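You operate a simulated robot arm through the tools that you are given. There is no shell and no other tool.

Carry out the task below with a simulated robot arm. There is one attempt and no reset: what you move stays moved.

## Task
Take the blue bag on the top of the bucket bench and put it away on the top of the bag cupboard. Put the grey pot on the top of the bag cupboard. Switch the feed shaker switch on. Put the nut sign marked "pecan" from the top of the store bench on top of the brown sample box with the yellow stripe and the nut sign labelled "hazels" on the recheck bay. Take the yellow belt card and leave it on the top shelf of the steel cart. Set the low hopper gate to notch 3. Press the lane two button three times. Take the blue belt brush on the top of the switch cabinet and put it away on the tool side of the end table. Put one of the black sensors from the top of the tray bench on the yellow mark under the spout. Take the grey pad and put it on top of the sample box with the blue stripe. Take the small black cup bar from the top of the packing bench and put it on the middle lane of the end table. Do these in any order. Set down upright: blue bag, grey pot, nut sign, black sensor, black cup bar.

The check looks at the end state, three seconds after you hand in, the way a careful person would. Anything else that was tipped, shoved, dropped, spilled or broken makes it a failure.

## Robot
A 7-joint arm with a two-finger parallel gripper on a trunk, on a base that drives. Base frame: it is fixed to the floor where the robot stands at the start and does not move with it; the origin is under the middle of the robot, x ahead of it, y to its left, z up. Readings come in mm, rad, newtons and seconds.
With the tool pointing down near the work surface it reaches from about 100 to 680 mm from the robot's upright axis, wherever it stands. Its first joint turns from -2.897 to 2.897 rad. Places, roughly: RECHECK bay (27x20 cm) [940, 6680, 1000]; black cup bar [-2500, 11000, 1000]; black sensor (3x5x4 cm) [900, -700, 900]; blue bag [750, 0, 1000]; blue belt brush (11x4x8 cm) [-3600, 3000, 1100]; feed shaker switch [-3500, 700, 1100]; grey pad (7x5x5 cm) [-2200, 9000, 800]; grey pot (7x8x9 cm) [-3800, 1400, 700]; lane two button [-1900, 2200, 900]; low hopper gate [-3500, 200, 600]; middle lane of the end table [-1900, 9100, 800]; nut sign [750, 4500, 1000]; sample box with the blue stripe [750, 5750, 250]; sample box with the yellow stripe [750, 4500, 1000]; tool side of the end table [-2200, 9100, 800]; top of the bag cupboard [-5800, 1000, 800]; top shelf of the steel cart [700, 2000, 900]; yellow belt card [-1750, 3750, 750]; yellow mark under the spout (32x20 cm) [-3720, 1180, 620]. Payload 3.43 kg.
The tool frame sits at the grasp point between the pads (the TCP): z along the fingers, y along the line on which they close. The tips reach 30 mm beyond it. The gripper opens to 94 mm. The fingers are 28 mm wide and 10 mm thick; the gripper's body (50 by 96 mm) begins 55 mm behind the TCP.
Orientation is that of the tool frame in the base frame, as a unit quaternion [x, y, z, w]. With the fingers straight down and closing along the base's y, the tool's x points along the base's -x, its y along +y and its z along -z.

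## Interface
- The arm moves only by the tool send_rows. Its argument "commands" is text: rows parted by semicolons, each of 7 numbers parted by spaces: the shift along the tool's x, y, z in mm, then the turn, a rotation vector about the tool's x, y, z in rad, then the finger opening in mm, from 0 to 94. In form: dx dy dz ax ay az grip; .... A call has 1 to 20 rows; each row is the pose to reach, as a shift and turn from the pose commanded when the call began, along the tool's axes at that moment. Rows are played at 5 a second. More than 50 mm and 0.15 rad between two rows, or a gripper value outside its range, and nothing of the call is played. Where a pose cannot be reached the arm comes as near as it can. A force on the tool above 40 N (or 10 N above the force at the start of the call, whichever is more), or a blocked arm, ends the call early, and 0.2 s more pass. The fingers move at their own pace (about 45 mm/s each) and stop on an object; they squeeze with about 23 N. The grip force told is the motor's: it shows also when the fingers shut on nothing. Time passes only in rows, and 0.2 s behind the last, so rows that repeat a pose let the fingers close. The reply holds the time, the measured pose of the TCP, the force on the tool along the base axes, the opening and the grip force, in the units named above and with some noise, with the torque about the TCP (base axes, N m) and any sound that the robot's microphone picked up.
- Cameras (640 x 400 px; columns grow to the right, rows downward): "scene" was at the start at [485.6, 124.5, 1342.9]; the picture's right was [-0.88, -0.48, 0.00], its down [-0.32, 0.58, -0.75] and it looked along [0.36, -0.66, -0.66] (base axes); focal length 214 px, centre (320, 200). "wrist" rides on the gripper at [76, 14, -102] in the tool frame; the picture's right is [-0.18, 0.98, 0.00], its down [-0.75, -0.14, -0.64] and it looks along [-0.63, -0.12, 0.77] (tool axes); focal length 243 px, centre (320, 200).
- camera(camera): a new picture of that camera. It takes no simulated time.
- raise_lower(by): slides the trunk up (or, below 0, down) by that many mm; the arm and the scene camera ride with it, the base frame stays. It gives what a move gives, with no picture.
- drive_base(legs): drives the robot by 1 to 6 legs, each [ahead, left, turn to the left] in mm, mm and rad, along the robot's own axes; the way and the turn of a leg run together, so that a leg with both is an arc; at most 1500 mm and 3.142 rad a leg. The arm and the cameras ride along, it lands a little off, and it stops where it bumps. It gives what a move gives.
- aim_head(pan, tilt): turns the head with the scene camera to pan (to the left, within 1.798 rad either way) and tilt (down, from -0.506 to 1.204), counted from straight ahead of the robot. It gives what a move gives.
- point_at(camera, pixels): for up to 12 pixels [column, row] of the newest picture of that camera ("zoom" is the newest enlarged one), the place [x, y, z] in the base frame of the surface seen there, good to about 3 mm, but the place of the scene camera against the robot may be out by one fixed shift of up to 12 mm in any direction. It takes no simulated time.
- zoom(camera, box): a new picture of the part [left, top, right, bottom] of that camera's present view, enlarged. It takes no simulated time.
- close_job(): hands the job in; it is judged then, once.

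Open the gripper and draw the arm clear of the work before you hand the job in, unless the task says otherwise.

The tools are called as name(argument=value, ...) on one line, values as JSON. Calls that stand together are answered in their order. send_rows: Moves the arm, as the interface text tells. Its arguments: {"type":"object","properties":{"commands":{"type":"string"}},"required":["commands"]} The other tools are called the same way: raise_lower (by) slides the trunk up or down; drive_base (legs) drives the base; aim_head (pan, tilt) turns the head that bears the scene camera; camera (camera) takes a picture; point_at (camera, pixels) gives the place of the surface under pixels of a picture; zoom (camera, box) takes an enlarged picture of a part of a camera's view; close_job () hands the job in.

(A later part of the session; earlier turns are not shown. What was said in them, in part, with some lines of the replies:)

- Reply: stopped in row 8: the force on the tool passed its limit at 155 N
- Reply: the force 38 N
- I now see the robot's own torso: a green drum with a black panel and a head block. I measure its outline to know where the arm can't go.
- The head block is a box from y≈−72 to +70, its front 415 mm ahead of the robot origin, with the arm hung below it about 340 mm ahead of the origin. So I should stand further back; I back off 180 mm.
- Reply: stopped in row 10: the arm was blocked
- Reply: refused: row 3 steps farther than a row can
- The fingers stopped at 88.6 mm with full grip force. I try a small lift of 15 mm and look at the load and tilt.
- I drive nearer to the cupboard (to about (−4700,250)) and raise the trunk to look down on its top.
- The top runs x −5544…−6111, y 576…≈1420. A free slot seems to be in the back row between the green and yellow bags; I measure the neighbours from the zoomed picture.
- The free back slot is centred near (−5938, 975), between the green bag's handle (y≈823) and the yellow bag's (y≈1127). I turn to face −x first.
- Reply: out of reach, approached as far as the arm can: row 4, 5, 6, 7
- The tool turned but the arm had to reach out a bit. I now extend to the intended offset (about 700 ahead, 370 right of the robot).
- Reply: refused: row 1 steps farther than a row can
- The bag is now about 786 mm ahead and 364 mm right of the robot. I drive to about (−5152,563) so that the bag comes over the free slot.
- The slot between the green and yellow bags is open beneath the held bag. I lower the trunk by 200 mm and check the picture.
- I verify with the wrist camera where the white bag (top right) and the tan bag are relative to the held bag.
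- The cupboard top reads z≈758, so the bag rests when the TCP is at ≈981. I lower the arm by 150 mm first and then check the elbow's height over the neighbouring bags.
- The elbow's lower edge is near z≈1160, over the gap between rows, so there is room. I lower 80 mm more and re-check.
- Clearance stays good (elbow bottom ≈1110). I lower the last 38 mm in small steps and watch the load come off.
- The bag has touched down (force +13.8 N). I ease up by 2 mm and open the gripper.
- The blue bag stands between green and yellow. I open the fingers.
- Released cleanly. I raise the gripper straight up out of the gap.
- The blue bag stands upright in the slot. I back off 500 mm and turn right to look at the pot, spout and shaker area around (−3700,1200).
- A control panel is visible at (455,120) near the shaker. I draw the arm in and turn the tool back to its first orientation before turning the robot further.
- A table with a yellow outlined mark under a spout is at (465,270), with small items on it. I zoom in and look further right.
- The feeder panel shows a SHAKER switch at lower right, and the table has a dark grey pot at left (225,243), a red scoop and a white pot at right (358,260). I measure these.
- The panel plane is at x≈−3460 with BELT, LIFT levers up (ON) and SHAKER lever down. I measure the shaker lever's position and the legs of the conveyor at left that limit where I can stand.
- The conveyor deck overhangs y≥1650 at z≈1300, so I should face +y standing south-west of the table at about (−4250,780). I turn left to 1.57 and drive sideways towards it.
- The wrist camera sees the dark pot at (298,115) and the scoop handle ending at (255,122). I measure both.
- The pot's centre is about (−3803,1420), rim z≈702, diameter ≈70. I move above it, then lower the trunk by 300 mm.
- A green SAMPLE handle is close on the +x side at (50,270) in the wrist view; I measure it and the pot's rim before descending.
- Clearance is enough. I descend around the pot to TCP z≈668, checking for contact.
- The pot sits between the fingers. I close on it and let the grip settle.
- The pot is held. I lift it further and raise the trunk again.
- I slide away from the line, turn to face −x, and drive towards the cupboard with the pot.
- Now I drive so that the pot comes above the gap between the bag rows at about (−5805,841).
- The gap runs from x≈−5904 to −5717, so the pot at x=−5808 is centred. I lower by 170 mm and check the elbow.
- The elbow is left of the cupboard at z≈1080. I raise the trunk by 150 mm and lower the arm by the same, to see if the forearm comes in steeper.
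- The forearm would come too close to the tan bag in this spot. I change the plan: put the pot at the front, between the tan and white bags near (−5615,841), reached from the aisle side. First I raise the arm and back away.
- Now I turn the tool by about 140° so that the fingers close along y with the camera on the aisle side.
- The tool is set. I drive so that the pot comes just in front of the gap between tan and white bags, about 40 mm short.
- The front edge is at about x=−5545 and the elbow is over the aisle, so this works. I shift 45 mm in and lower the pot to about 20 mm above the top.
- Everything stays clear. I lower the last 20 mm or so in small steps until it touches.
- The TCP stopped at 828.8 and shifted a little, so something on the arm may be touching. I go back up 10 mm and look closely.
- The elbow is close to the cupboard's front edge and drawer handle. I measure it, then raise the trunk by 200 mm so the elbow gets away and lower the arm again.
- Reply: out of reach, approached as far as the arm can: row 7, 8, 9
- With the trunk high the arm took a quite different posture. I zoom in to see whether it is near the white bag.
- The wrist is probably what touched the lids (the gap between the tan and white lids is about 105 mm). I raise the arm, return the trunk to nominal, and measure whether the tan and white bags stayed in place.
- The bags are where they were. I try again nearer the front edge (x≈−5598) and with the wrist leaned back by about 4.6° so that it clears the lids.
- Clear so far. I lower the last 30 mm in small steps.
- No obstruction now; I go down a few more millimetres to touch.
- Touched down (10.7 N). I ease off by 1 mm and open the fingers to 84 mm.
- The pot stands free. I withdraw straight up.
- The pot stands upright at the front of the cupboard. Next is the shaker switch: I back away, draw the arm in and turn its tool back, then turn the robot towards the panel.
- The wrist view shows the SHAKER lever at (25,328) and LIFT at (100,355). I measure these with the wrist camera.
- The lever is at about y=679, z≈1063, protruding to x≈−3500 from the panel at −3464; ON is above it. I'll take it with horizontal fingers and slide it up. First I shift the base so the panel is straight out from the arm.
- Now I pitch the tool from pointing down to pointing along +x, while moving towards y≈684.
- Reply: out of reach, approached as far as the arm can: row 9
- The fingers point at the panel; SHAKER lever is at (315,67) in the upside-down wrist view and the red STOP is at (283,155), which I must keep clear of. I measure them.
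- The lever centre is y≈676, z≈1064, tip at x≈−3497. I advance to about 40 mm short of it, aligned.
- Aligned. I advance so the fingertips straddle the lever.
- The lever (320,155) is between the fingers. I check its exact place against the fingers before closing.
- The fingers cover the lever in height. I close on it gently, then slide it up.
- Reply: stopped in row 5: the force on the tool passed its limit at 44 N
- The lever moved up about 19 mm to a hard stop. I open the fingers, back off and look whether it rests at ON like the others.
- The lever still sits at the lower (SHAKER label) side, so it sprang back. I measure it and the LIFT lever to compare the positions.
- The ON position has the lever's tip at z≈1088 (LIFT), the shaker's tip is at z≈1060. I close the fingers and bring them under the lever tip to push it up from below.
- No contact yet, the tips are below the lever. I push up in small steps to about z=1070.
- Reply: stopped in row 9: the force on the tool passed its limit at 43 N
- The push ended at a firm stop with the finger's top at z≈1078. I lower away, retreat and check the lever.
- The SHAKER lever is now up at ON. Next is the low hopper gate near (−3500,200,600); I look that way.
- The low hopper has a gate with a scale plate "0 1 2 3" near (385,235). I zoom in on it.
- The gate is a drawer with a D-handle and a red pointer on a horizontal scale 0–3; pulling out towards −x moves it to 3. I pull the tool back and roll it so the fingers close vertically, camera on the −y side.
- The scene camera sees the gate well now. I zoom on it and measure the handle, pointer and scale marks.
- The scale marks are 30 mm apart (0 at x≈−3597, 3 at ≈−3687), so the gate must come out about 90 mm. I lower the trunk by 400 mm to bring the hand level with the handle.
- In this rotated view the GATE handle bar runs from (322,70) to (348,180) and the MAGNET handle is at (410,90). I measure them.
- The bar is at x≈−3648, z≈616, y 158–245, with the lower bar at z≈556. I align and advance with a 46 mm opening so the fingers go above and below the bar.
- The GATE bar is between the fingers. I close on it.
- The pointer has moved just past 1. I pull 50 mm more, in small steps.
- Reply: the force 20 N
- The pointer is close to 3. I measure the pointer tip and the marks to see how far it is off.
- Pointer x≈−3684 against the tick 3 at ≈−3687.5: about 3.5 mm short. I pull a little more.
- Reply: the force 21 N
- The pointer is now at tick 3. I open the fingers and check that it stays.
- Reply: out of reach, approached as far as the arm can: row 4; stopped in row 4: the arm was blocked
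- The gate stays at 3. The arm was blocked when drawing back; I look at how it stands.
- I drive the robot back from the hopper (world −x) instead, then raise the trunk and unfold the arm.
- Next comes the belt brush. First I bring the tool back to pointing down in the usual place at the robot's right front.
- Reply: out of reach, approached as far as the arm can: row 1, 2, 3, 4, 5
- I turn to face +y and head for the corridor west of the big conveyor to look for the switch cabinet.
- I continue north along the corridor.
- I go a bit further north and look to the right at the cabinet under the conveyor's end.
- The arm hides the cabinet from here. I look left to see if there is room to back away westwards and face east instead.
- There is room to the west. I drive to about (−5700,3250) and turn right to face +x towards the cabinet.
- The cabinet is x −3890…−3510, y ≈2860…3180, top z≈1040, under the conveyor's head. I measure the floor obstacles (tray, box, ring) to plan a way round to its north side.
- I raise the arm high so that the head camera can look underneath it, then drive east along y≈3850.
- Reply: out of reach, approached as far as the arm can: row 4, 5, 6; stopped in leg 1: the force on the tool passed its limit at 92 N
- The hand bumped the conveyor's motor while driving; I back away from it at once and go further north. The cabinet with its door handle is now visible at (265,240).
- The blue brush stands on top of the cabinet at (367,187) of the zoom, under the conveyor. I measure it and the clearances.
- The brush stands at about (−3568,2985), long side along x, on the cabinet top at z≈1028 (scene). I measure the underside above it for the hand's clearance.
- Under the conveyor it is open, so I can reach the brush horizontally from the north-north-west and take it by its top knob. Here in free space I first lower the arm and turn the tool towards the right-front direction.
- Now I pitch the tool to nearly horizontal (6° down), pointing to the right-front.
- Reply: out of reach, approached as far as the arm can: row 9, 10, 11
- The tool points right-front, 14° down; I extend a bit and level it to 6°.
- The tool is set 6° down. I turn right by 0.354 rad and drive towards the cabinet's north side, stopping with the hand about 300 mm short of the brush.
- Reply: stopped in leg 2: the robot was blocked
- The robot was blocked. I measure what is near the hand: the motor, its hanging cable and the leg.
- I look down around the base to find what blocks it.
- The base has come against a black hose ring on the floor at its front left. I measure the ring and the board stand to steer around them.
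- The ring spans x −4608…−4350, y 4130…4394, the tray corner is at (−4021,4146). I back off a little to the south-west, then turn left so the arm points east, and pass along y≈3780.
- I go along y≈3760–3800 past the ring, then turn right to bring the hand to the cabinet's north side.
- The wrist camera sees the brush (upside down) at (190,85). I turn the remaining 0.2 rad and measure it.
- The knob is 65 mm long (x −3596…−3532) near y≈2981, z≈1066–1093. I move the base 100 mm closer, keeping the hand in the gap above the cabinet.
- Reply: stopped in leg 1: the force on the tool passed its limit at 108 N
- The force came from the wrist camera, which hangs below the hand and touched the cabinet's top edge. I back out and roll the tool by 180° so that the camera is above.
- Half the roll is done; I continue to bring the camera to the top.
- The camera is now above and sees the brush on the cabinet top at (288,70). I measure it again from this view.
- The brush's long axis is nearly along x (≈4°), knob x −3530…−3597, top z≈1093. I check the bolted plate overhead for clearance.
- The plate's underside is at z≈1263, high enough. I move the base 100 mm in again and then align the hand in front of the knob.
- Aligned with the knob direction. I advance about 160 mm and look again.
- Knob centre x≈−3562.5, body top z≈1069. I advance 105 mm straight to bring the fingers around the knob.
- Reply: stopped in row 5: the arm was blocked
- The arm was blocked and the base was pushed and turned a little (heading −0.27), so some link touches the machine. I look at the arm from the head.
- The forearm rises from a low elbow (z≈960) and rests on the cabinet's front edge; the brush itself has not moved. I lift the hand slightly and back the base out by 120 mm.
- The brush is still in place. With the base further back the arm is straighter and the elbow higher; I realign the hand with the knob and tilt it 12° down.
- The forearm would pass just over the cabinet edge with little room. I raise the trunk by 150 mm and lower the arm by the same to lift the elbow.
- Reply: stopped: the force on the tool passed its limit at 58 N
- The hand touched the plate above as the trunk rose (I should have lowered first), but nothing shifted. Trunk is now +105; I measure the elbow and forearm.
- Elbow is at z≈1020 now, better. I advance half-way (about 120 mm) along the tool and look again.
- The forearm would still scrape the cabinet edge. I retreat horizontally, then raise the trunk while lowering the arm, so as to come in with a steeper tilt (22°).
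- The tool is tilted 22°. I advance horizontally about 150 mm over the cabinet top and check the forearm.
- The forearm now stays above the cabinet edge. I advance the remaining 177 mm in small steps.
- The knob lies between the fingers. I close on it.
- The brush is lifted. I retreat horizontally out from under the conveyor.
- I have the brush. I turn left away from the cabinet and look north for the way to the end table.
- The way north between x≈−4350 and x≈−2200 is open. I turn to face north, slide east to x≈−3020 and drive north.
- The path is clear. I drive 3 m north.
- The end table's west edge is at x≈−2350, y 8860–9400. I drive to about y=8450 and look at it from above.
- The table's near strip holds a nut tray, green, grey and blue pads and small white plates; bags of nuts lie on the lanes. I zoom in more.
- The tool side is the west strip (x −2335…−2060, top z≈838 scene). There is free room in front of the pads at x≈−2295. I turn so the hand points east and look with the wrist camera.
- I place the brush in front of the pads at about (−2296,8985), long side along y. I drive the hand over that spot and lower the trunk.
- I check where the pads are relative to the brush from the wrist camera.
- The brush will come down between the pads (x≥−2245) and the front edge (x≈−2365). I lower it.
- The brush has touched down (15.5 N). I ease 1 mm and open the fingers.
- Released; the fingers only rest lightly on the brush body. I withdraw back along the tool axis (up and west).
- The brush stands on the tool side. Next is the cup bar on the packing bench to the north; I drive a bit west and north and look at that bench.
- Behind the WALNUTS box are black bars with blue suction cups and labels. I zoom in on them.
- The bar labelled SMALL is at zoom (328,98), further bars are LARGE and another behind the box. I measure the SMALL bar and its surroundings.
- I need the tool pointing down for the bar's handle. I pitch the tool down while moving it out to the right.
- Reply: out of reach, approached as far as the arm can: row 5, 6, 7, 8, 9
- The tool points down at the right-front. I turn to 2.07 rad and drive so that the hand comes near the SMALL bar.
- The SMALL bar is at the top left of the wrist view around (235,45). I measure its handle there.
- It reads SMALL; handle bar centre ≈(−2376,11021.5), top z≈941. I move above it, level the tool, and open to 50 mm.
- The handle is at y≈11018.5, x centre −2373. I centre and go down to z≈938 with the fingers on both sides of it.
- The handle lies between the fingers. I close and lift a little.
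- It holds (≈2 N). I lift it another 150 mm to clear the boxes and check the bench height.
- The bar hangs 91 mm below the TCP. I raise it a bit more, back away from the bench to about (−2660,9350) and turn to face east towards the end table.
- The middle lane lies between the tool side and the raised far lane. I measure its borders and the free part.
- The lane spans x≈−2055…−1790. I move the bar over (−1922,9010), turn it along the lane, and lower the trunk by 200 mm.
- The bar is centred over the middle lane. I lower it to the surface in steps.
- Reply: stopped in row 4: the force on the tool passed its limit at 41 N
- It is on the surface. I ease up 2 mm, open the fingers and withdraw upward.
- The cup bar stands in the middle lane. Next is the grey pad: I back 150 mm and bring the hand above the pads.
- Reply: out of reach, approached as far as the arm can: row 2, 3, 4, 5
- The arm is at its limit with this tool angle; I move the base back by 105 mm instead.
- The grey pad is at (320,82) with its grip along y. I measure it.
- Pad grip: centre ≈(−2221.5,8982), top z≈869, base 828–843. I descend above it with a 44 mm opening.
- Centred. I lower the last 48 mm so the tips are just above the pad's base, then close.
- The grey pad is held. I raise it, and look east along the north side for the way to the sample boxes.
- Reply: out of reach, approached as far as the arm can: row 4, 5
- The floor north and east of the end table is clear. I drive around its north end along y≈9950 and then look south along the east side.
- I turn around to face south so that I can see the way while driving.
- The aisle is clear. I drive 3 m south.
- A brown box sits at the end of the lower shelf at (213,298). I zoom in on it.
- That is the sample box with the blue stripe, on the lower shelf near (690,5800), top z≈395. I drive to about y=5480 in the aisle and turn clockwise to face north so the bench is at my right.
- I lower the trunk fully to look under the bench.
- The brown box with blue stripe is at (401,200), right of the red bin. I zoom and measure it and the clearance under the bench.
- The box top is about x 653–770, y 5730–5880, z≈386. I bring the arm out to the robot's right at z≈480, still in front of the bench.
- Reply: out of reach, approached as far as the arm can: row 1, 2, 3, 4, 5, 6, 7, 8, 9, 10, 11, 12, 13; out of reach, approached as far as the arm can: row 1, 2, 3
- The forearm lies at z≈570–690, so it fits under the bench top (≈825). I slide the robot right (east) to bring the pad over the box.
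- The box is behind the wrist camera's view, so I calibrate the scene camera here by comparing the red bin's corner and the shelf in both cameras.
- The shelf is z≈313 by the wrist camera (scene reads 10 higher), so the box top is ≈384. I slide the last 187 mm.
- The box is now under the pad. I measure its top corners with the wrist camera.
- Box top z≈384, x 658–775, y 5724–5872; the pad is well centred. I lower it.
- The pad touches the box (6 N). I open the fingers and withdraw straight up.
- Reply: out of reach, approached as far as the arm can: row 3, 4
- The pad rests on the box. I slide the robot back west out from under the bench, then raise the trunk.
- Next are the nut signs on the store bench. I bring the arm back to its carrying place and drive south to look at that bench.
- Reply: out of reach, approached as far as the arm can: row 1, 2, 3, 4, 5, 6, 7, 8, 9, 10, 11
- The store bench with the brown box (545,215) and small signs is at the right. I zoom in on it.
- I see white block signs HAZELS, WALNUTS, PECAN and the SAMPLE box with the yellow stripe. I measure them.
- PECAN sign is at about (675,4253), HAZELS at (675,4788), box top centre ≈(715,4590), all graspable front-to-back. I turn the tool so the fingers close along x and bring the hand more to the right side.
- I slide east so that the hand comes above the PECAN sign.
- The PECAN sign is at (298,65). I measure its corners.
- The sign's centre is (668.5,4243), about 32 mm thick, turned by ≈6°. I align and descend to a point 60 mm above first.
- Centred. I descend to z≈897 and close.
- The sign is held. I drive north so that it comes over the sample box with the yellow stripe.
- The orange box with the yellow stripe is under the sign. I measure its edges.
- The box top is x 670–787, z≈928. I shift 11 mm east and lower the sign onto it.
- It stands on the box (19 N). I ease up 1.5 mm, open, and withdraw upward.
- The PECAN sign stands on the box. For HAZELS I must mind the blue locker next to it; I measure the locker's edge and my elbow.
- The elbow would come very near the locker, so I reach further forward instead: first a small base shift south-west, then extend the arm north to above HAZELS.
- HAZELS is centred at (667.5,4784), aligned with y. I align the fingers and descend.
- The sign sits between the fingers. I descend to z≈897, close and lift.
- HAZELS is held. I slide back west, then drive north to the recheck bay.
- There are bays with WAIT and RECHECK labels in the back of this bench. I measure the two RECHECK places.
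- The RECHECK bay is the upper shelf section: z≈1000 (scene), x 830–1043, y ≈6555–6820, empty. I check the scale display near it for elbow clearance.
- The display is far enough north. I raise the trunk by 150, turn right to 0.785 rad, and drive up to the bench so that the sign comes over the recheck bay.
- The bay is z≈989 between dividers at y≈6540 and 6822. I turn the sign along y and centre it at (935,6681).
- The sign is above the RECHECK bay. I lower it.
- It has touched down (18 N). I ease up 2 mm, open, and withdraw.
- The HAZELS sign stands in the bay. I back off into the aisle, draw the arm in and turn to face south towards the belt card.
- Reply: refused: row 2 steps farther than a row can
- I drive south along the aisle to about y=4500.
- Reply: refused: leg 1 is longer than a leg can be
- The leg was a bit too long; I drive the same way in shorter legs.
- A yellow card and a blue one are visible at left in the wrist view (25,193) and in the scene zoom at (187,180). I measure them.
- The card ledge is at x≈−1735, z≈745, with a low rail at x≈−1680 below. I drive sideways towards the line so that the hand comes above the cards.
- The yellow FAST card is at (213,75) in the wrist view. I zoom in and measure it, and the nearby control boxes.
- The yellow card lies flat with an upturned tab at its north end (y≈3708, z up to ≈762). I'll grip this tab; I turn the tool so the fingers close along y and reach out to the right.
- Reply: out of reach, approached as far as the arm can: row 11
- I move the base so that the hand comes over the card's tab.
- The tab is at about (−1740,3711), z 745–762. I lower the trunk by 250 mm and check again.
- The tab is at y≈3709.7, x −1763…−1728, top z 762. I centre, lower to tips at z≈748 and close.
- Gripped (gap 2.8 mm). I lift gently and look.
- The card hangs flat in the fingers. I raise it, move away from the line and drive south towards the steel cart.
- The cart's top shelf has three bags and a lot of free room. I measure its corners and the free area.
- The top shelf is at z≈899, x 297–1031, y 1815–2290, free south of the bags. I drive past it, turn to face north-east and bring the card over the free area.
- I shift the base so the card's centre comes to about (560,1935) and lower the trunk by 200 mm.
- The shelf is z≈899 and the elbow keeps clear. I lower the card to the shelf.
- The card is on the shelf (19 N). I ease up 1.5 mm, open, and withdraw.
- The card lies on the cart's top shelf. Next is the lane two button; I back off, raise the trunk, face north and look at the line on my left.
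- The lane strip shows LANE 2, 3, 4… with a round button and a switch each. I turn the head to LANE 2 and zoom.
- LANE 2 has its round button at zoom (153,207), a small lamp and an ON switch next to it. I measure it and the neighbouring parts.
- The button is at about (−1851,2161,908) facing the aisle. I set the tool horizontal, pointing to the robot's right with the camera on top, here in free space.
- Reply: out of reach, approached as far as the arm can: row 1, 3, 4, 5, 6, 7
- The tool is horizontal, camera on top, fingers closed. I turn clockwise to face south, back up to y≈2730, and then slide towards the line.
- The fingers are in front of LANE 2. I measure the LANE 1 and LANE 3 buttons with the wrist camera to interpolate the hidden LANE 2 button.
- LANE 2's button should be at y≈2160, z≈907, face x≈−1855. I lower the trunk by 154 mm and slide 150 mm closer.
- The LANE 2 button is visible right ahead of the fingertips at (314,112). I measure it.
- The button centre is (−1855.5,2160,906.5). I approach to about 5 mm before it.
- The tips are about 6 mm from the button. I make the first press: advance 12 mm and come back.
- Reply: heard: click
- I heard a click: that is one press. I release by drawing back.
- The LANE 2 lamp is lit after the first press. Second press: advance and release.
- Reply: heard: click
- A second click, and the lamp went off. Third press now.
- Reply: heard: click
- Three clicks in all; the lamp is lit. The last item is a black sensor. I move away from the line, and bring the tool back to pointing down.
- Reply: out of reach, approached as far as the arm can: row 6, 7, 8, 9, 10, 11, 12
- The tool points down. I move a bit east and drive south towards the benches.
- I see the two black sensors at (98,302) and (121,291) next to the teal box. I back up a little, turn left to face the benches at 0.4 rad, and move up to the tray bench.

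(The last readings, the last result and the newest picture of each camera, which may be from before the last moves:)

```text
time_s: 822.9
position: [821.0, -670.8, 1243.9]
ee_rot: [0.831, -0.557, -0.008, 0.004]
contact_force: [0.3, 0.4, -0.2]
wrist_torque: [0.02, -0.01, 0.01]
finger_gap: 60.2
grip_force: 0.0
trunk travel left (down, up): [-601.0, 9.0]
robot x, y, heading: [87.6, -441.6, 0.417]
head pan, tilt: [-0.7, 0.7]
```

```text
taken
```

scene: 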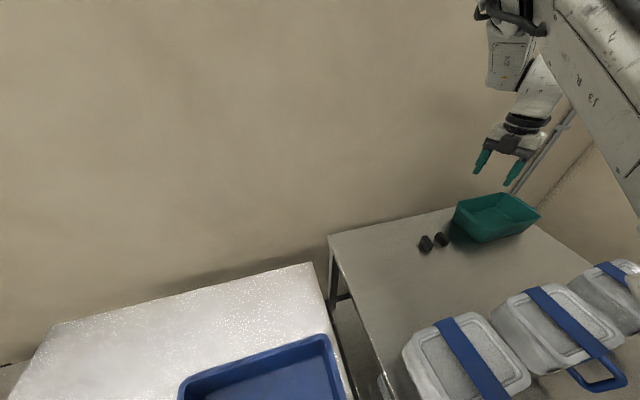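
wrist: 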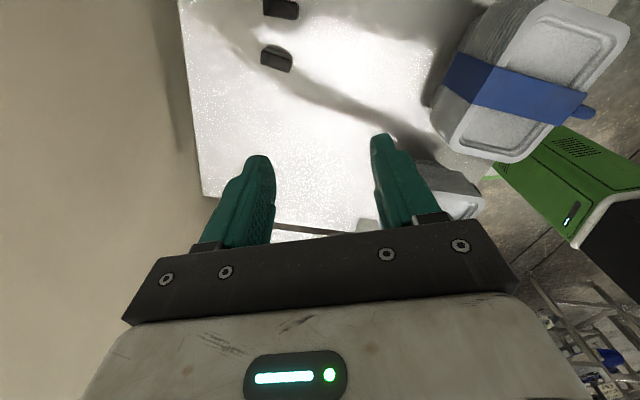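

Both sensors are visible in the wrist view at (276,60) and (280,8). I zoom and measure them.

zoom(camera="wrist", box=[220, 0, 340, 90])

point_at(camera="zoom", pixels=[[300, 265], [235, 250], [375, 270], [270, 230], [340, 235], [260, 290], [370, 310], [315, 40], [245, 30], [370, 60], [300, 320], [310, 90]])

zoom(camera="scene", box=[400, 210, 480, 270])

```text
4.44 times, centred on (280, 45) of wrist
```

zoom: 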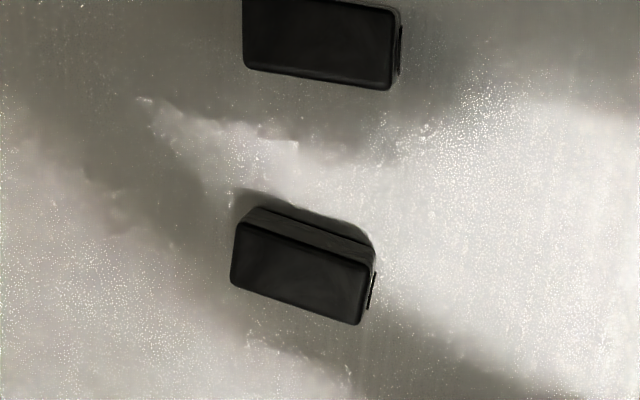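

```text
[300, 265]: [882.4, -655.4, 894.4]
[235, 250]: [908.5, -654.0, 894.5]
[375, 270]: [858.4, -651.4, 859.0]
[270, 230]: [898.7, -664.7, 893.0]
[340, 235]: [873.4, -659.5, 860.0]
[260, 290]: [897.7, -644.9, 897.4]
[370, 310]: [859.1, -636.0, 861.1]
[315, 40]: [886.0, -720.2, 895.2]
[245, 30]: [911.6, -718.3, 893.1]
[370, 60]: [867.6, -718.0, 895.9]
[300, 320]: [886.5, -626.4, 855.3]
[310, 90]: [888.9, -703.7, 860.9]
```

```text
6.67 times, centred on (440, 240) of scene
```

zoom: 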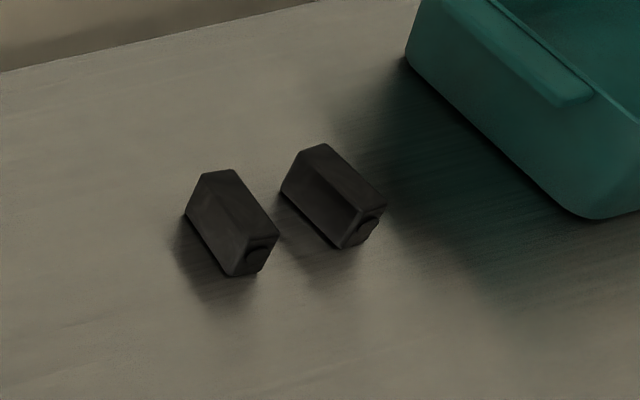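

Sensor A's top centre is about (882,−653), z≈895, its long side turned ≈−17° from x. I turn the tool so that the fingers close across its 30 mm width and move above it.

send_rows(commands="0 -4 0 0 0 0.141 60; 1 -8 0 0 0 0.281 60; 1 -12 0 0 0 0.422 60; 2 -16 0 0 0 0.5625 60; 2 -20 0 0 0 0.703 60; 3 -24 0 0 0 0.844 60; 3 -28 0 0 0 0.984 60; 3 -32 0 0 0 1.125 60; 4 -36 0 0 0 1.266 60; 4 -40 0 0 0 1.406 60; 5 -44 0 0 0 1.547 60; 5 -48 0 0 0 1.6875 60; 5 -52 0 0 0 1.828 60; 6 -56 0 0 0 1.969 60; 6 -60 0 0 0 2.109 60; 6.5 -63.3 0 0 0 2.25 60; 6.5 -63.3 0 0 0 2.25 60")

camera(camera="wrist")

```text
time_s: 826.5
position: [881.7, -653.0, 1243.2]
ee_rot: [0.145, 0.989, 0.0, -0.009]
contact_force: [0.5, 0.7, -0.6]
wrist_torque: [-0.03, 0.04, 0.01]
finger_gap: 60.1
grip_force: 0.0
trunk travel left (down, up): [-601.0, 9.0]
robot x, y, heading: [93.1, -446.4, 0.415]
head pan, tilt: [-0.7, 0.7]
```

```text
taken
```

wrist: 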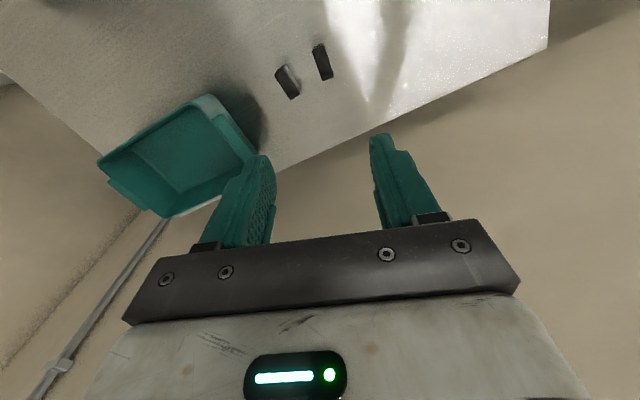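

zoom(camera="wrist", box=[260, 20, 380, 110])

point_at(camera="zoom", pixels=[[280, 120], [335, 110], [305, 200], [360, 185], [320, 150], [295, 160], [350, 150], [310, 112], [335, 195], [200, 240], [370, 190], [330, 215]])

```text
4.44 times, centred on (320, 65) of wrist
```

zoom: 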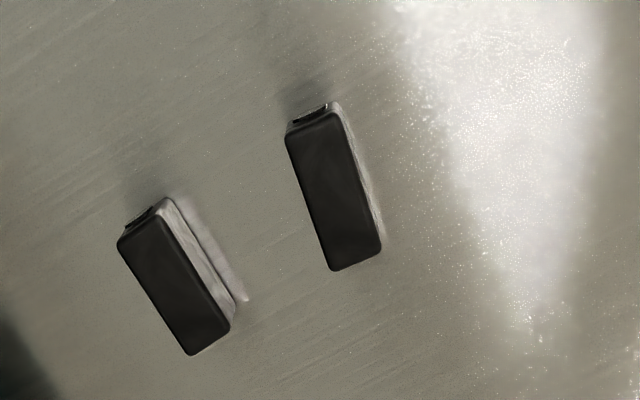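

```text
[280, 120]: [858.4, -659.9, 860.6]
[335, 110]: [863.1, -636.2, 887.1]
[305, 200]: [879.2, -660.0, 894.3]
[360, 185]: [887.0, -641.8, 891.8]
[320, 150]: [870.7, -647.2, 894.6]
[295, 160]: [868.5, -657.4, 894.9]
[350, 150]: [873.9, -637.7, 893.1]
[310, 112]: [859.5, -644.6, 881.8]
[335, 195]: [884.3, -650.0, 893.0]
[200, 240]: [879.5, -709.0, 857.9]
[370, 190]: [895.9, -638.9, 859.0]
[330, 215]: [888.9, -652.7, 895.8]
```

point_at(camera="zoom", pixels=[[291, 138], [336, 116], [378, 244], [335, 265], [300, 165], [318, 225], [345, 140], [365, 205], [313, 128], [357, 256]])

```text
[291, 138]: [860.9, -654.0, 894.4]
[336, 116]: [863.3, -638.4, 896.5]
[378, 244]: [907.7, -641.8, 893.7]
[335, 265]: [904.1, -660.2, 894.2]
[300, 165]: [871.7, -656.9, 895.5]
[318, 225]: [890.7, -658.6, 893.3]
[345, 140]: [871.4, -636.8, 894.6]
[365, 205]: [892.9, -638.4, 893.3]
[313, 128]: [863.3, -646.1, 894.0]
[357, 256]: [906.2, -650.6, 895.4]
```

The sensor's centre is (884,−648.5), turned only ≈−6.5°, top z≈894.5. I correct the yaw and descend 200 mm, then check the arm against the tray stacks.

send_rows(commands="0 2 30 0 0 -0.06 60; -1 4 60 0 0 -0.12 60; -1 5 95 0 0 -0.178 60; -1 5 130 0 0 -0.178 60; -1 5 165 0 0 -0.178 60; -1 5 200 0 0 -0.178 60; -1 5 230 0 0 -0.178 60; -1 5 230 0 0 -0.178 60")

camera(camera="scene")

camera(camera="wrist")

```text
time_s: 828.3
position: [880.0, -648.3, 1013.0]
ee_rot: [0.057, 0.998, 0.0, -0.009]
contact_force: [-0.6, -0.7, 0.8]
wrist_torque: [0.05, -0.01, -0.01]
finger_gap: 60.1
grip_force: 0.0
trunk travel left (down, up): [-601.0, 9.0]
robot x, y, heading: [85.6, -442.0, 0.414]
head pan, tilt: [-0.7, 0.7]
```

```text
taken
```

scene: 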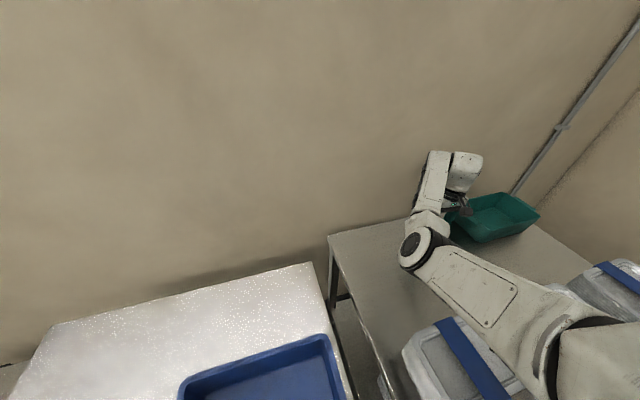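

```text
taken
```

wrist: 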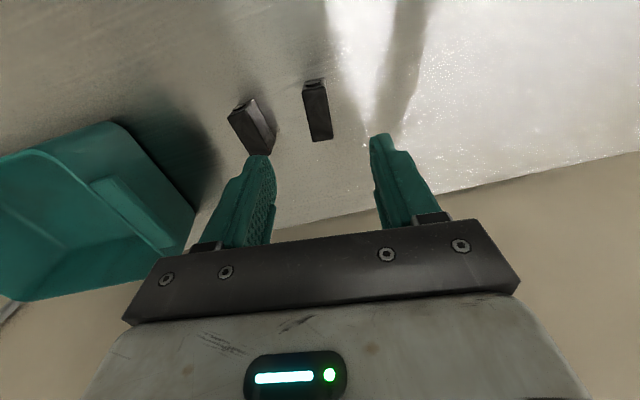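

point_at(camera="scene", pixels=[[415, 245], [405, 260], [425, 275], [450, 300], [470, 275], [500, 340], [430, 345], [440, 200], [465, 170], [520, 380]])

point_at(camera="wrist", pixels=[[308, 95], [327, 93], [315, 138], [332, 135], [318, 115], [303, 100], [330, 120], [250, 125], [322, 88]])

```text
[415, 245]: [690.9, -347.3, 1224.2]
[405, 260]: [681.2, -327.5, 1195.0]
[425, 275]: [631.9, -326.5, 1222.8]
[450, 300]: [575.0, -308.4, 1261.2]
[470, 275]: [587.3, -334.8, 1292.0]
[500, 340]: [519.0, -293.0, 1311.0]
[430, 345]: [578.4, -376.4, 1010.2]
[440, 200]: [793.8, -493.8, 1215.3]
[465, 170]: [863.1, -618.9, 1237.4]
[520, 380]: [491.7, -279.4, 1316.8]
```

```text
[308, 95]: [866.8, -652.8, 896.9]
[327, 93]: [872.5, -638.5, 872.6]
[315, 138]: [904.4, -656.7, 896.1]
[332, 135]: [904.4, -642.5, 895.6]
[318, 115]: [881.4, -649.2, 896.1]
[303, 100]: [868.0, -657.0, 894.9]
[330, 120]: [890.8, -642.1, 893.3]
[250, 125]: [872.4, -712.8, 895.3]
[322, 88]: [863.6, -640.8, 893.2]
```

The elbow (z≈1200) is well above the stacks (≈1010). I lower the last 120 mm around the sensor with a 46 mm opening.

send_rows(commands="-2 0 30 0 0 0 46; -4.5 0 60 0 0 0 46; -4.5 0 85 0 0 0 46; -4.5 0 105 0 0 0 46; -4.5 0 119 0 0 0 46; -4.5 0 119 0 0 0 46")

camera(camera="wrist")

```text
time_s: 829.7
position: [881.2, -647.8, 893.1]
ee_rot: [0.056, 0.998, 0.001, -0.009]
contact_force: [0.6, 0.2, 0.1]
wrist_torque: [0.0, 0.01, 0.04]
finger_gap: 46.0
grip_force: 0.0
trunk travel left (down, up): [-601.0, 9.0]
robot x, y, heading: [88.3, -444.3, 0.419]
head pan, tilt: [-0.7, 0.7]
```

```text
taken
```

wrist: 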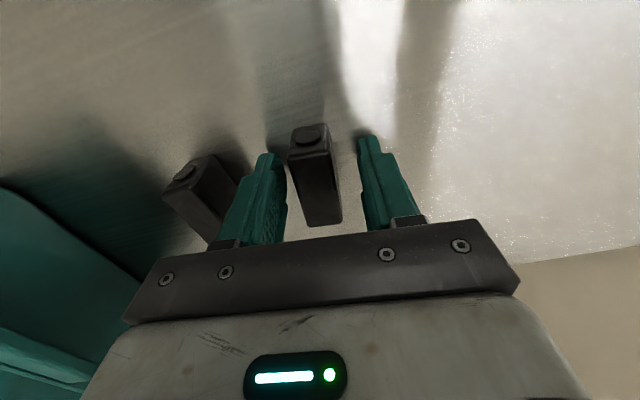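

The sensor stands between the fingers, the other one untouched. I close and lift slightly.

send_rows(commands="0 0 0 0 0 0 36; 0 0 0 0 0 0 26; 0 0 0 0 0 0 16; 0 0 0 0 0 0 12; 0 0 0 0 0 0 12")

send_rows(commands="0 0 -10 0 0 0 12; 0 0 -30 0 0 0 12; 0 0 -60 0 0 0 12; 0 0 -60 0 0 0 12")

camera(camera="wrist")

```text
time_s: 830.9
position: [883.7, -648.8, 894.1]
ee_rot: [0.056, 0.998, 0.001, -0.009]
contact_force: [0.1, 0.1, 0.2]
wrist_torque: [0.03, 0.0, -0.01]
finger_gap: 25.5
grip_force: 23.3
trunk travel left (down, up): [-601.0, 9.0]
robot x, y, heading: [89.7, -444.6, 0.422]
head pan, tilt: [-0.7, 0.7]
```

```text
time_s: 831.9
position: [882.8, -648.8, 955.3]
ee_rot: [0.056, 0.998, 0.001, -0.009]
contact_force: [1.1, -0.8, -0.1]
wrist_torque: [0.0, -0.03, 0.01]
finger_gap: 25.9
grip_force: 23.2
trunk travel left (down, up): [-601.0, 9.0]
robot x, y, heading: [91.3, -444.7, 0.412]
head pan, tilt: [-0.7, 0.7]
```

```text
taken
```

wrist: 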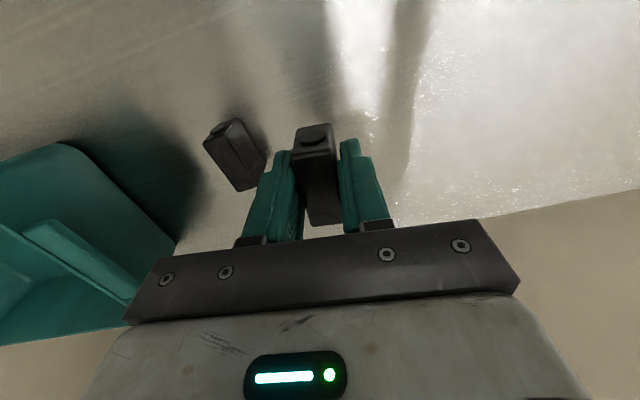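

The sensor is held. I raise it high and back away from the benches.

send_rows(commands="0 0 -40 0 0 0 12; 0 0 -80 0 0 0 12; 0 0 -120 0 0 0 12; 0 0 -160 0 0 0 12; 0 0 -200 0 0 0 12; 0 0 -240 0 0 0 12; 0 0 -270 0 0 0 12")

drive_base(legs=[[-600, 800, 0]])

camera(camera="wrist")

```text
time_s: 833.5
position: [888.3, -648.5, 1225.2]
ee_rot: [0.056, 0.998, 0.001, -0.009]
contact_force: [-0.1, -0.2, 0.4]
wrist_torque: [0.02, 0.03, -0.01]
finger_gap: 25.7
grip_force: 23.0
trunk travel left (down, up): [-601.0, 9.0]
robot x, y, heading: [87.9, -441.6, 0.414]
head pan, tilt: [-0.7, 0.7]
```

```text
time_s: 838.7
position: [16.4, -163.8, 1224.6]
ee_rot: [0.055, 0.998, 0.001, -0.008]
contact_force: [-0.2, 0.6, -0.1]
wrist_torque: [0.02, 0.02, -0.02]
finger_gap: 25.6
grip_force: 23.0
trunk travel left (down, up): [-601.0, 9.0]
robot x, y, heading: [-779.2, 40.7, 0.413]
head pan, tilt: [-0.7, 0.7]
```

```text
taken
```

wrist: 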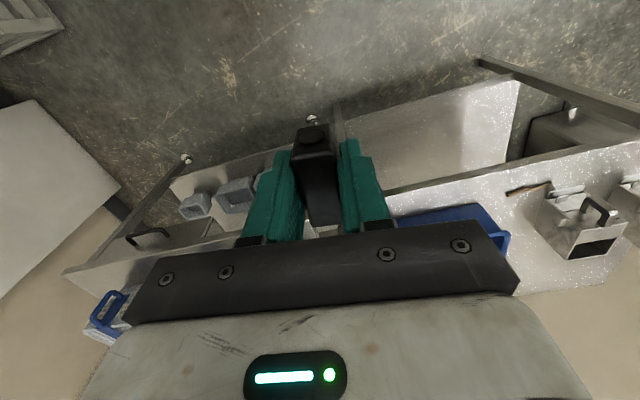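

I turn left to face −x and take the same route as with the bag: past the tool cart and round the incline conveyor's foot.

drive_base(legs=[[0, 0, 1.37], [0, 0, 1.36]])

drive_base(legs=[[720, -70, 0], [650, 0, 0], [350, 610, 0]])

drive_base(legs=[[1480, 0, 0], [600, 0, 0]])

```text
time_s: 845.8
position: [-1419.5, 566.0, 1225.7]
ee_rot: [0.963, -0.271, 0.009, 0.003]
contact_force: [0.7, 0.9, -0.8]
wrist_torque: [0.0, -0.05, 0.03]
finger_gap: 25.6
grip_force: 22.8
trunk travel left (down, up): [-601.0, 9.0]
robot x, y, heading: [-785.2, 42.2, 3.122]
head pan, tilt: [-0.7, 0.7]
```

```text
time_s: 856.4
position: [-3151.7, 49.3, 1224.7]
ee_rot: [0.964, -0.267, 0.008, 0.002]
contact_force: [-0.8, -0.2, -0.8]
wrist_torque: [0.0, -0.03, -0.01]
finger_gap: 25.6
grip_force: 22.7
trunk travel left (down, up): [-601.0, 9.0]
robot x, y, heading: [-2508.9, -467.7, 3.127]
head pan, tilt: [-0.7, 0.7]
```

```text
time_s: 866.7
position: [-5245.7, 43.9, 1225.1]
ee_rot: [0.966, -0.26, 0.008, 0.003]
contact_force: [0.8, -0.2, -1.4]
wrist_torque: [0.01, 0.02, 0.03]
finger_gap: 25.6
grip_force: 23.2
trunk travel left (down, up): [-601.0, 9.0]
robot x, y, heading: [-4596.9, -469.5, -3.138]
head pan, tilt: [-0.7, 0.7]
```

I turn right to face north and drive to about (−4264,543), which brings the sensor over the marked table.

drive_base(legs=[[0, 0, -1.57], [1000, -300, 0]])

camera(camera="wrist")

aim_head(pan=-1.2, tilt=0.6)

camera(camera="scene")

```text
time_s: 875.9
position: [-3760.0, 1161.4, 1224.4]
ee_rot: [-0.491, 0.871, -0.004, -0.007]
contact_force: [0.0, 0.4, 0.2]
wrist_torque: [-0.02, -0.03, 0.0]
finger_gap: 25.6
grip_force: 22.9
trunk travel left (down, up): [-601.0, 9.0]
robot x, y, heading: [-4283.5, 520.8, 1.555]
head pan, tilt: [-0.7, 0.7]
```

```text
taken
```

wrist: 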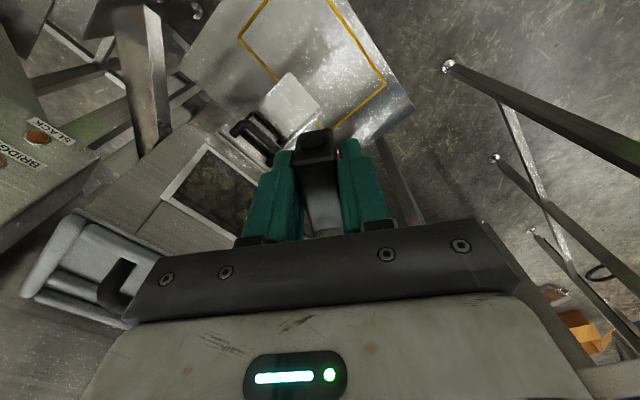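

```text
time_s: 876.9
position: [-3760.2, 1160.4, 1224.6]
ee_rot: [-0.491, 0.871, -0.005, -0.007]
contact_force: [0.5, 0.8, -0.8]
wrist_torque: [-0.03, -0.04, 0.0]
finger_gap: 25.8
grip_force: 23.1
trunk travel left (down, up): [-601.0, 9.0]
robot x, y, heading: [-4282.4, 523.7, 1.554]
head pan, tilt: [-1.201, 0.6]
```

```text
taken
```

scene: 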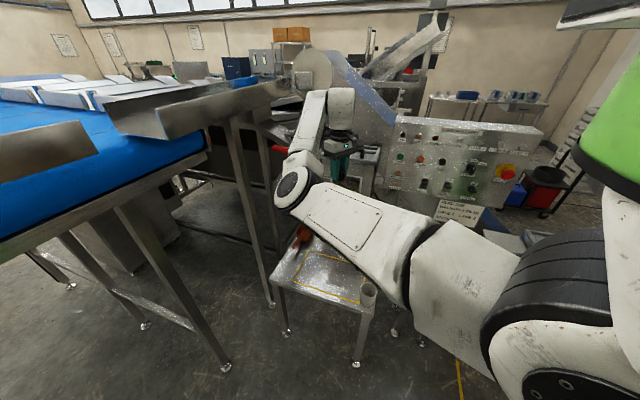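

The spout's chute with a black handle projects over the mark (265,135). I measure it and the mark to find a free spot for the hand.

point_at(camera="wrist", pixels=[[295, 85], [310, 100], [285, 115], [265, 135], [235, 125], [270, 155], [240, 35], [330, 5], [383, 82], [330, 125], [350, 60], [220, 190]])

zoom(camera="wrist", box=[160, 0, 440, 200])

```text
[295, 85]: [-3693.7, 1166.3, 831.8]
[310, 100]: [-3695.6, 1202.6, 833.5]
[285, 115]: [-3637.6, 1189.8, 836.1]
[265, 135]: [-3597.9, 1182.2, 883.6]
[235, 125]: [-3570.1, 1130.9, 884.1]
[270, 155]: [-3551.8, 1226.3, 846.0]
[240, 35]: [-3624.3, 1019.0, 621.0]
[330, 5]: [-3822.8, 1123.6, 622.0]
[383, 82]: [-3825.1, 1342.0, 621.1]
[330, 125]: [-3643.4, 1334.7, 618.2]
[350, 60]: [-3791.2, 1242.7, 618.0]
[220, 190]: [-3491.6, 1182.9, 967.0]
```

```text
2.00 times, centred on (300, 100) of wrist
```

zoom: 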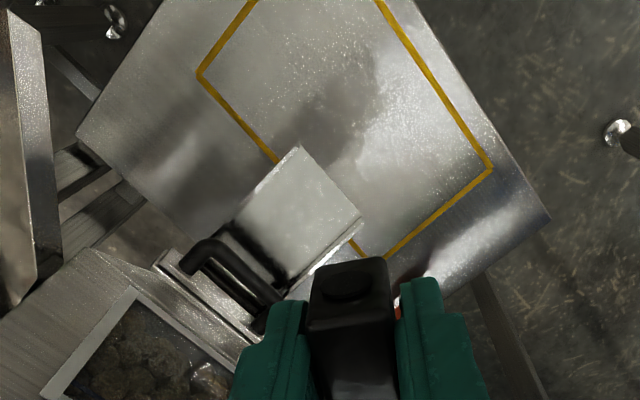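

The spout's lip reaches x≈−3700 between y≈1140 and 1215 at z≈832; the mark is x −3824…−3634, y 1019…1338, z≈620. I choose the free spot (−3772,1268) and drive the hand above it.

drive_base(legs=[[107, 10, 0]])

raise_lower(by=-340)

camera(camera="wrist")

camera(camera="scene")

```text
time_s: 878.0
position: [-3770.0, 1269.5, 1225.3]
ee_rot: [-0.491, 0.871, -0.004, -0.008]
contact_force: [-1.0, 0.0, -0.5]
wrist_torque: [0.0, 0.0, -0.01]
finger_gap: 25.6
grip_force: 22.6
trunk travel left (down, up): [-601.0, 9.0]
robot x, y, heading: [-4287.7, 630.8, 1.555]
head pan, tilt: [-1.201, 0.6]
```

```text
time_s: 881.4
position: [-3770.4, 1269.5, 885.4]
ee_rot: [-0.491, 0.871, -0.005, -0.008]
contact_force: [0.2, -0.3, -0.2]
wrist_torque: [-0.01, 0.01, -0.02]
finger_gap: 25.9
grip_force: 22.9
trunk travel left (down, up): [-261.0, 349.0]
robot x, y, heading: [-4290.6, 632.0, 1.55]
head pan, tilt: [-1.201, 0.6]
```

```text
taken
```

wrist: 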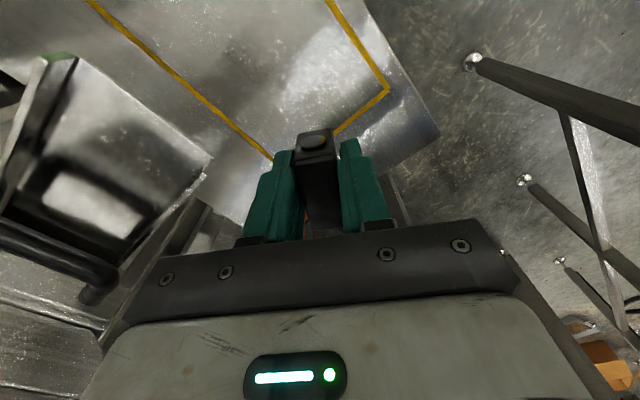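

```text
taken
```

scene: 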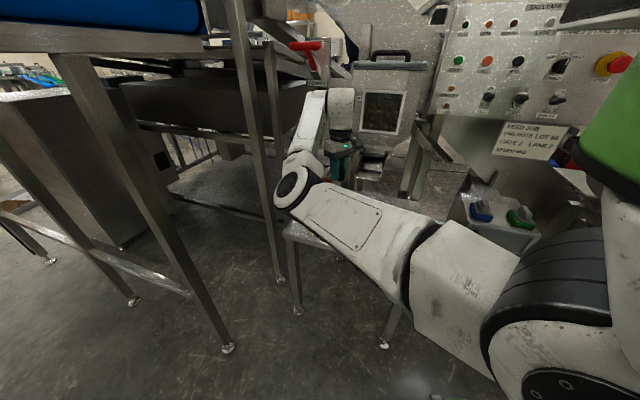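

I measure the lip's nearest points and the table under the sensor.

point_at(camera="wrist", pixels=[[208, 158], [180, 140], [130, 110], [195, 190], [100, 275], [330, 60], [386, 92], [270, 160], [230, 120], [345, 125], [420, 130], [60, 60]])

```text
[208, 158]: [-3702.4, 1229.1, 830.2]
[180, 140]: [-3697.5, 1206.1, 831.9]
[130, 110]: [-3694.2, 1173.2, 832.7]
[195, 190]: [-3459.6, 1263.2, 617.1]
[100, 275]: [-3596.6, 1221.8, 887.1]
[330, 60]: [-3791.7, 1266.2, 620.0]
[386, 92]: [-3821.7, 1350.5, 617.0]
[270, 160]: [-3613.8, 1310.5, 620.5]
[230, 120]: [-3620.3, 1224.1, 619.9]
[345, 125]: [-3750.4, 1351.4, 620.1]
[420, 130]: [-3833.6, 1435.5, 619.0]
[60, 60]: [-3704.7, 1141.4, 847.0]
```

The lip's corner is at (−3702,1229). I shift 18 mm further away from it and descend to about 8 mm above the table.

send_rows(commands="-4 8 15 0 0 0 12; -7.6 16.3 40 0 0 0 12; -7.6 16.3 70 0 0 0 12; -7.6 16.3 100 0 0 0 12; -7.6 16.3 130 0 0 0 12; -7.6 16.3 160 0 0 0 12; -7.6 16.3 185 0 0 0 12; -7.6 16.3 205 0 0 0 12; -7.6 16.3 221 0 0 0 12; -7.6 16.3 221 0 0 0 12")

camera(camera="wrist")

```text
time_s: 883.6
position: [-3780.6, 1281.5, 662.9]
ee_rot: [-0.49, 0.872, -0.004, -0.008]
contact_force: [0.4, 0.5, -0.1]
wrist_torque: [-0.03, 0.03, -0.02]
finger_gap: 25.3
grip_force: 23.5
trunk travel left (down, up): [-261.0, 349.0]
robot x, y, heading: [-4292.1, 627.1, 1.557]
head pan, tilt: [-1.201, 0.6]
```

```text
taken
```

wrist: 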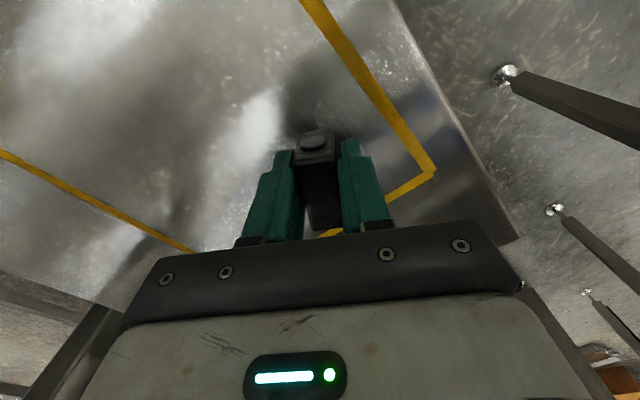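

The sensor is inside the marked rectangle. I lower the last millimetres until it touches.

send_rows(commands="0 0 3 0 0 0 12; 0 0 5.5 0 0 0 12; 0 0 7.5 0 0 0 12; 0 0 9 0 0 0 12; 0 0 9 0 0 0 12")

```text
time_s: 884.8
position: [-3780.4, 1282.3, 654.7]
ee_rot: [-0.491, 0.871, -0.004, -0.007]
contact_force: [-0.4, -0.9, -1.2]
wrist_torque: [0.0, 0.01, 0.01]
finger_gap: 25.7
grip_force: 22.8
trunk travel left (down, up): [-261.0, 349.0]
robot x, y, heading: [-4291.3, 633.3, 1.556]
head pan, tilt: [-1.201, 0.6]
```

send_rows(commands="0 0 1.5 0 0 0 12; 0 0 3 0 0 0 12; 0 0 3 0 0 0 12")

```text
time_s: 885.6
position: [-3780.2, 1281.7, 653.5]
ee_rot: [-0.49, 0.872, -0.004, -0.006]
contact_force: [-3.4, -1.4, 16.3]
wrist_torque: [-0.14, 0.1, 0.0]
finger_gap: 25.8
grip_force: 22.7
trunk travel left (down, up): [-261.0, 349.0]
robot x, y, heading: [-4295.3, 628.7, 1.553]
head pan, tilt: [-1.201, 0.6]
```

It touches (16 N). I ease up 1.5 mm, open, and withdraw straight up.

send_rows(commands="0 0 -1.5 0 0 0 12; 0 0 -1.5 0 0 0 30; 0 0 -1.5 0 0 0 42; 0 0 -1.5 0 0 0 46; 0 0 -1.5 0 0 0 46")

send_rows(commands="0 0 -15 0 0 0 46; 0 0 -40 0 0 0 46; 0 0 -75 0 0 0 46; 0 0 -110 0 0 0 46; 0 0 -150 0 0 0 46; 0 0 -190 0 0 0 46")

camera(camera="wrist")

```text
time_s: 886.8
position: [-3781.2, 1281.1, 653.1]
ee_rot: [-0.491, 0.871, -0.005, -0.008]
contact_force: [-0.5, 0.5, -0.6]
wrist_torque: [0.0, 0.01, 0.02]
finger_gap: 46.0
grip_force: 0.1
trunk travel left (down, up): [-261.0, 349.0]
robot x, y, heading: [-4292.3, 630.9, 1.554]
head pan, tilt: [-1.201, 0.6]
```

```text
time_s: 888.2
position: [-3778.1, 1284.0, 843.4]
ee_rot: [-0.491, 0.871, -0.005, -0.008]
contact_force: [0.0, -0.7, 1.1]
wrist_torque: [-0.01, 0.02, 0.0]
finger_gap: 46.0
grip_force: 0.0
trunk travel left (down, up): [-261.0, 349.0]
robot x, y, heading: [-4290.4, 628.2, 1.551]
head pan, tilt: [-1.201, 0.6]
```

```text
taken
```

wrist: 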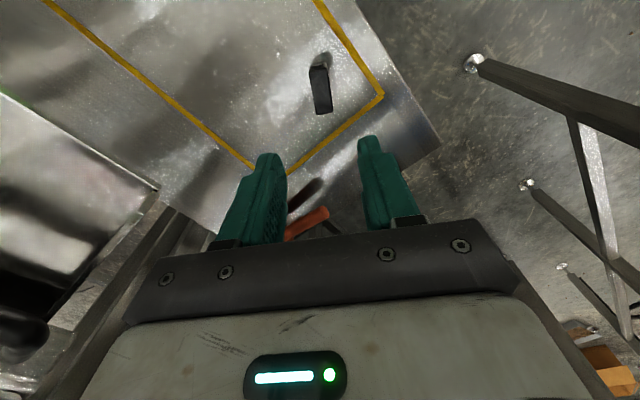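

The sensor stands inside the yellow mark. I raise the trunk, draw the robot away from the table, and check the shaker switch and gate once more.

raise_lower(by=340)

drive_base(legs=[[-350, 250, 0]])

aim_head(pan=-1.35, tilt=0.5)

camera(camera="scene")

```text
time_s: 891.5
position: [-3779.0, 1285.1, 1182.3]
ee_rot: [-0.491, 0.871, -0.004, -0.008]
contact_force: [0.5, -0.4, 0.3]
wrist_torque: [0.01, -0.01, -0.01]
finger_gap: 45.8
grip_force: 0.0
trunk travel left (down, up): [-601.0, 9.0]
robot x, y, heading: [-4290.0, 628.2, 1.559]
head pan, tilt: [-1.201, 0.6]
```

```text
time_s: 894.1
position: [-4034.9, 938.9, 1182.2]
ee_rot: [-0.491, 0.871, -0.004, -0.008]
contact_force: [-0.1, 0.6, 0.6]
wrist_torque: [-0.04, 0.01, -0.01]
finger_gap: 45.8
grip_force: 0.0
trunk travel left (down, up): [-601.0, 9.0]
robot x, y, heading: [-4549.1, 286.7, 1.551]
head pan, tilt: [-1.201, 0.6]
```

```text
time_s: 894.8
position: [-4034.8, 938.6, 1182.6]
ee_rot: [-0.491, 0.871, -0.004, -0.007]
contact_force: [-0.5, -1.2, -0.6]
wrist_torque: [-0.01, 0.01, 0.0]
finger_gap: 46.0
grip_force: 0.1
trunk travel left (down, up): [-601.0, 9.0]
robot x, y, heading: [-4549.0, 284.3, 1.555]
head pan, tilt: [-1.349, 0.499]
```

```text
taken
```

scene: 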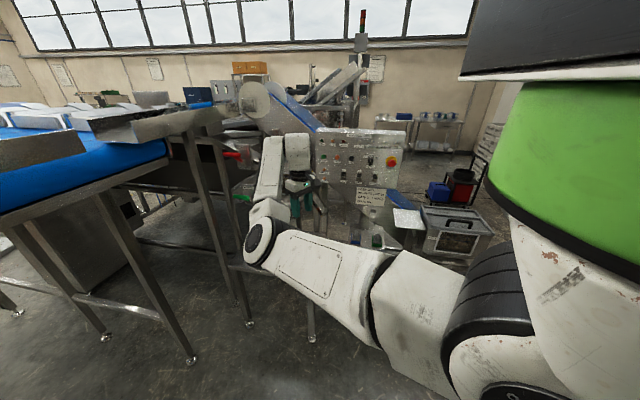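

zoom(camera="scene", box=[300, 120, 420, 210])

zoom(camera="scene", box=[400, 190, 500, 280])

```text
4.44 times, centred on (360, 165) of scene
```

zoom: 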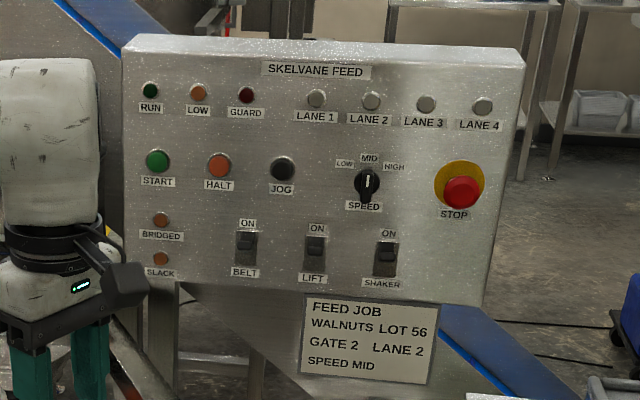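

```text
4.44 times, centred on (450, 235) of scene
```

zoom: 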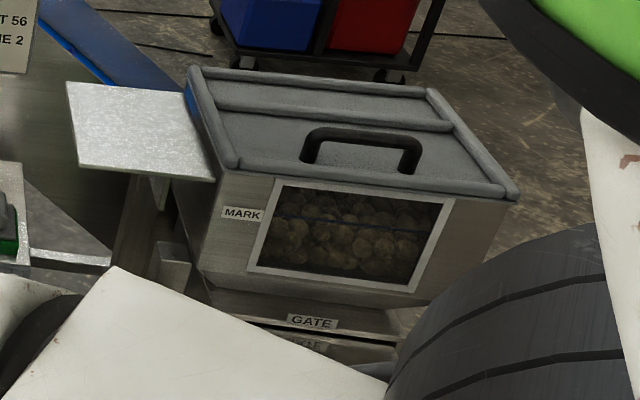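

The SHAKER lever is up at ON and the gate drawer stays out. I have a last look at the bag cupboard nearby.

aim_head(pan=1.0, tilt=0.5)

camera(camera="scene")

zoom(camera="scene", box=[200, 120, 440, 300])

```text
time_s: 897.0
position: [-4034.6, 938.6, 1182.6]
ee_rot: [-0.491, 0.871, -0.005, -0.007]
contact_force: [0.7, 0.4, 0.5]
wrist_torque: [-0.01, 0.01, -0.01]
finger_gap: 45.8
grip_force: 0.2
trunk travel left (down, up): [-601.0, 9.0]
robot x, y, heading: [-4546.7, 286.6, 1.553]
head pan, tilt: [1.0, 0.499]
```

```text
taken
```

scene: 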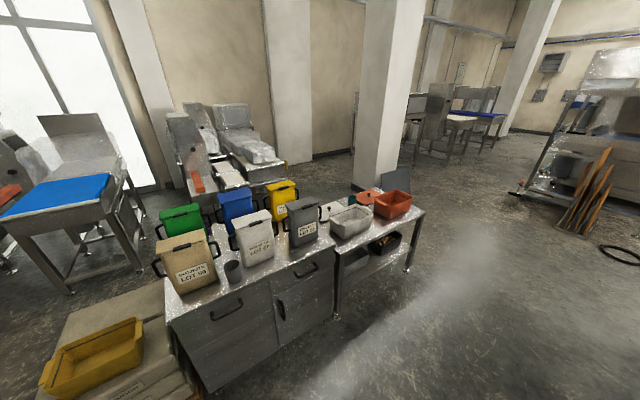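

```text
2.22 times, centred on (320, 210) of scene
```

zoom: 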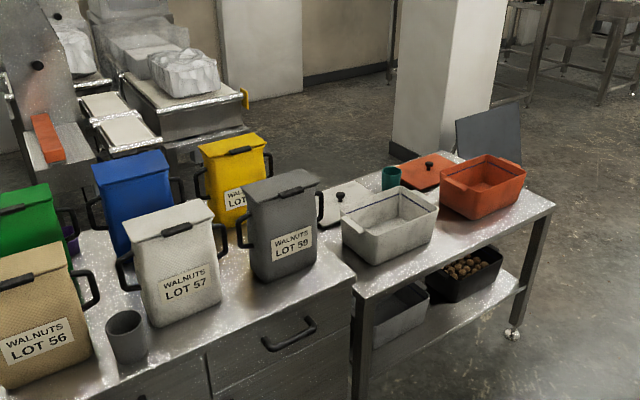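

The blue bag and the grey pot stand upright on the cupboard. I open the gripper fully with the arm clear, then hand in.

send_rows(commands="0 0 0 0 0 0 70; 0 0 0 0 0 0 94; 0 0 0 0 0 0 94")

```text
time_s: 897.8
position: [-4034.0, 939.2, 1182.1]
ee_rot: [-0.49, 0.872, -0.004, -0.007]
contact_force: [0.5, 0.7, 0.1]
wrist_torque: [0.03, 0.01, -0.02]
finger_gap: 94.2
grip_force: 0.1
trunk travel left (down, up): [-601.0, 9.0]
robot x, y, heading: [-4548.5, 284.6, 1.559]
head pan, tilt: [1.0, 0.499]
```

All parts of the task are carried out; the gripper is open and the arm stands clear of everything. I hand the job in.

close_job()

```text
The job is handed in.
```

I carried out every part of the task and handed the job in. The check has not reported a result. I bumped several fixed things along the way, which the check could count against the job (listed at the end).

| Item | Result |
|---|---|
| Blue bag | Upright on the bag cupboard, in the free back-row slot. Checked again just before handing in. |
| Grey pot | Upright at the cupboard's front edge, between the tan and white bags. Checked again just before handing in. |
| Feed shaker switch | Lever up at ON, level with the BELT and LIFT levers. It took a second push to hold. |
| Low hopper gate | Pulled out to notch 3; pointer within about 2 mm of the tick. |
| Pecan sign | Upright on the brown sample box with the yellow stripe. |
| Hazels sign | Upright in the recheck bay. |
| Yellow belt card | Lying flat on the steel cart's top shelf. |
| Lane two button | Three presses, three clicks; its lamp was lit at the end. I used the LANE 2 button on the line, which matches the coordinates given. The feed panel has another LANE 2 button that I did not touch. |
| Blue belt brush | On the tool side of the end table, bristles down. |
| Black sensor | Upright inside the yellow mark, toward its north-west corner. |
| Grey pad | On top of the sample box with the blue stripe. |
| Black cup bar | The one labelled SMALL, upright on the middle lane of the end table. |

**Contacts along the way:**
- **Conveyor motor:** the gripper hit it once.
- **Switch cabinet:** the wrist camera and forearm hit its top edge, and the base was pushed and turned slightly. The brush did not move.
- **Plate above the cabinet:** the hand touched it as the trunk rose.
- **Hose ring on the floor:** the base came against it and stopped. I could not tell whether the ring moved.
- **Tan and white bags on the cupboard:** the wrist probably touched their lids. Measured afterwards, they had not moved by more than about 3 mm.
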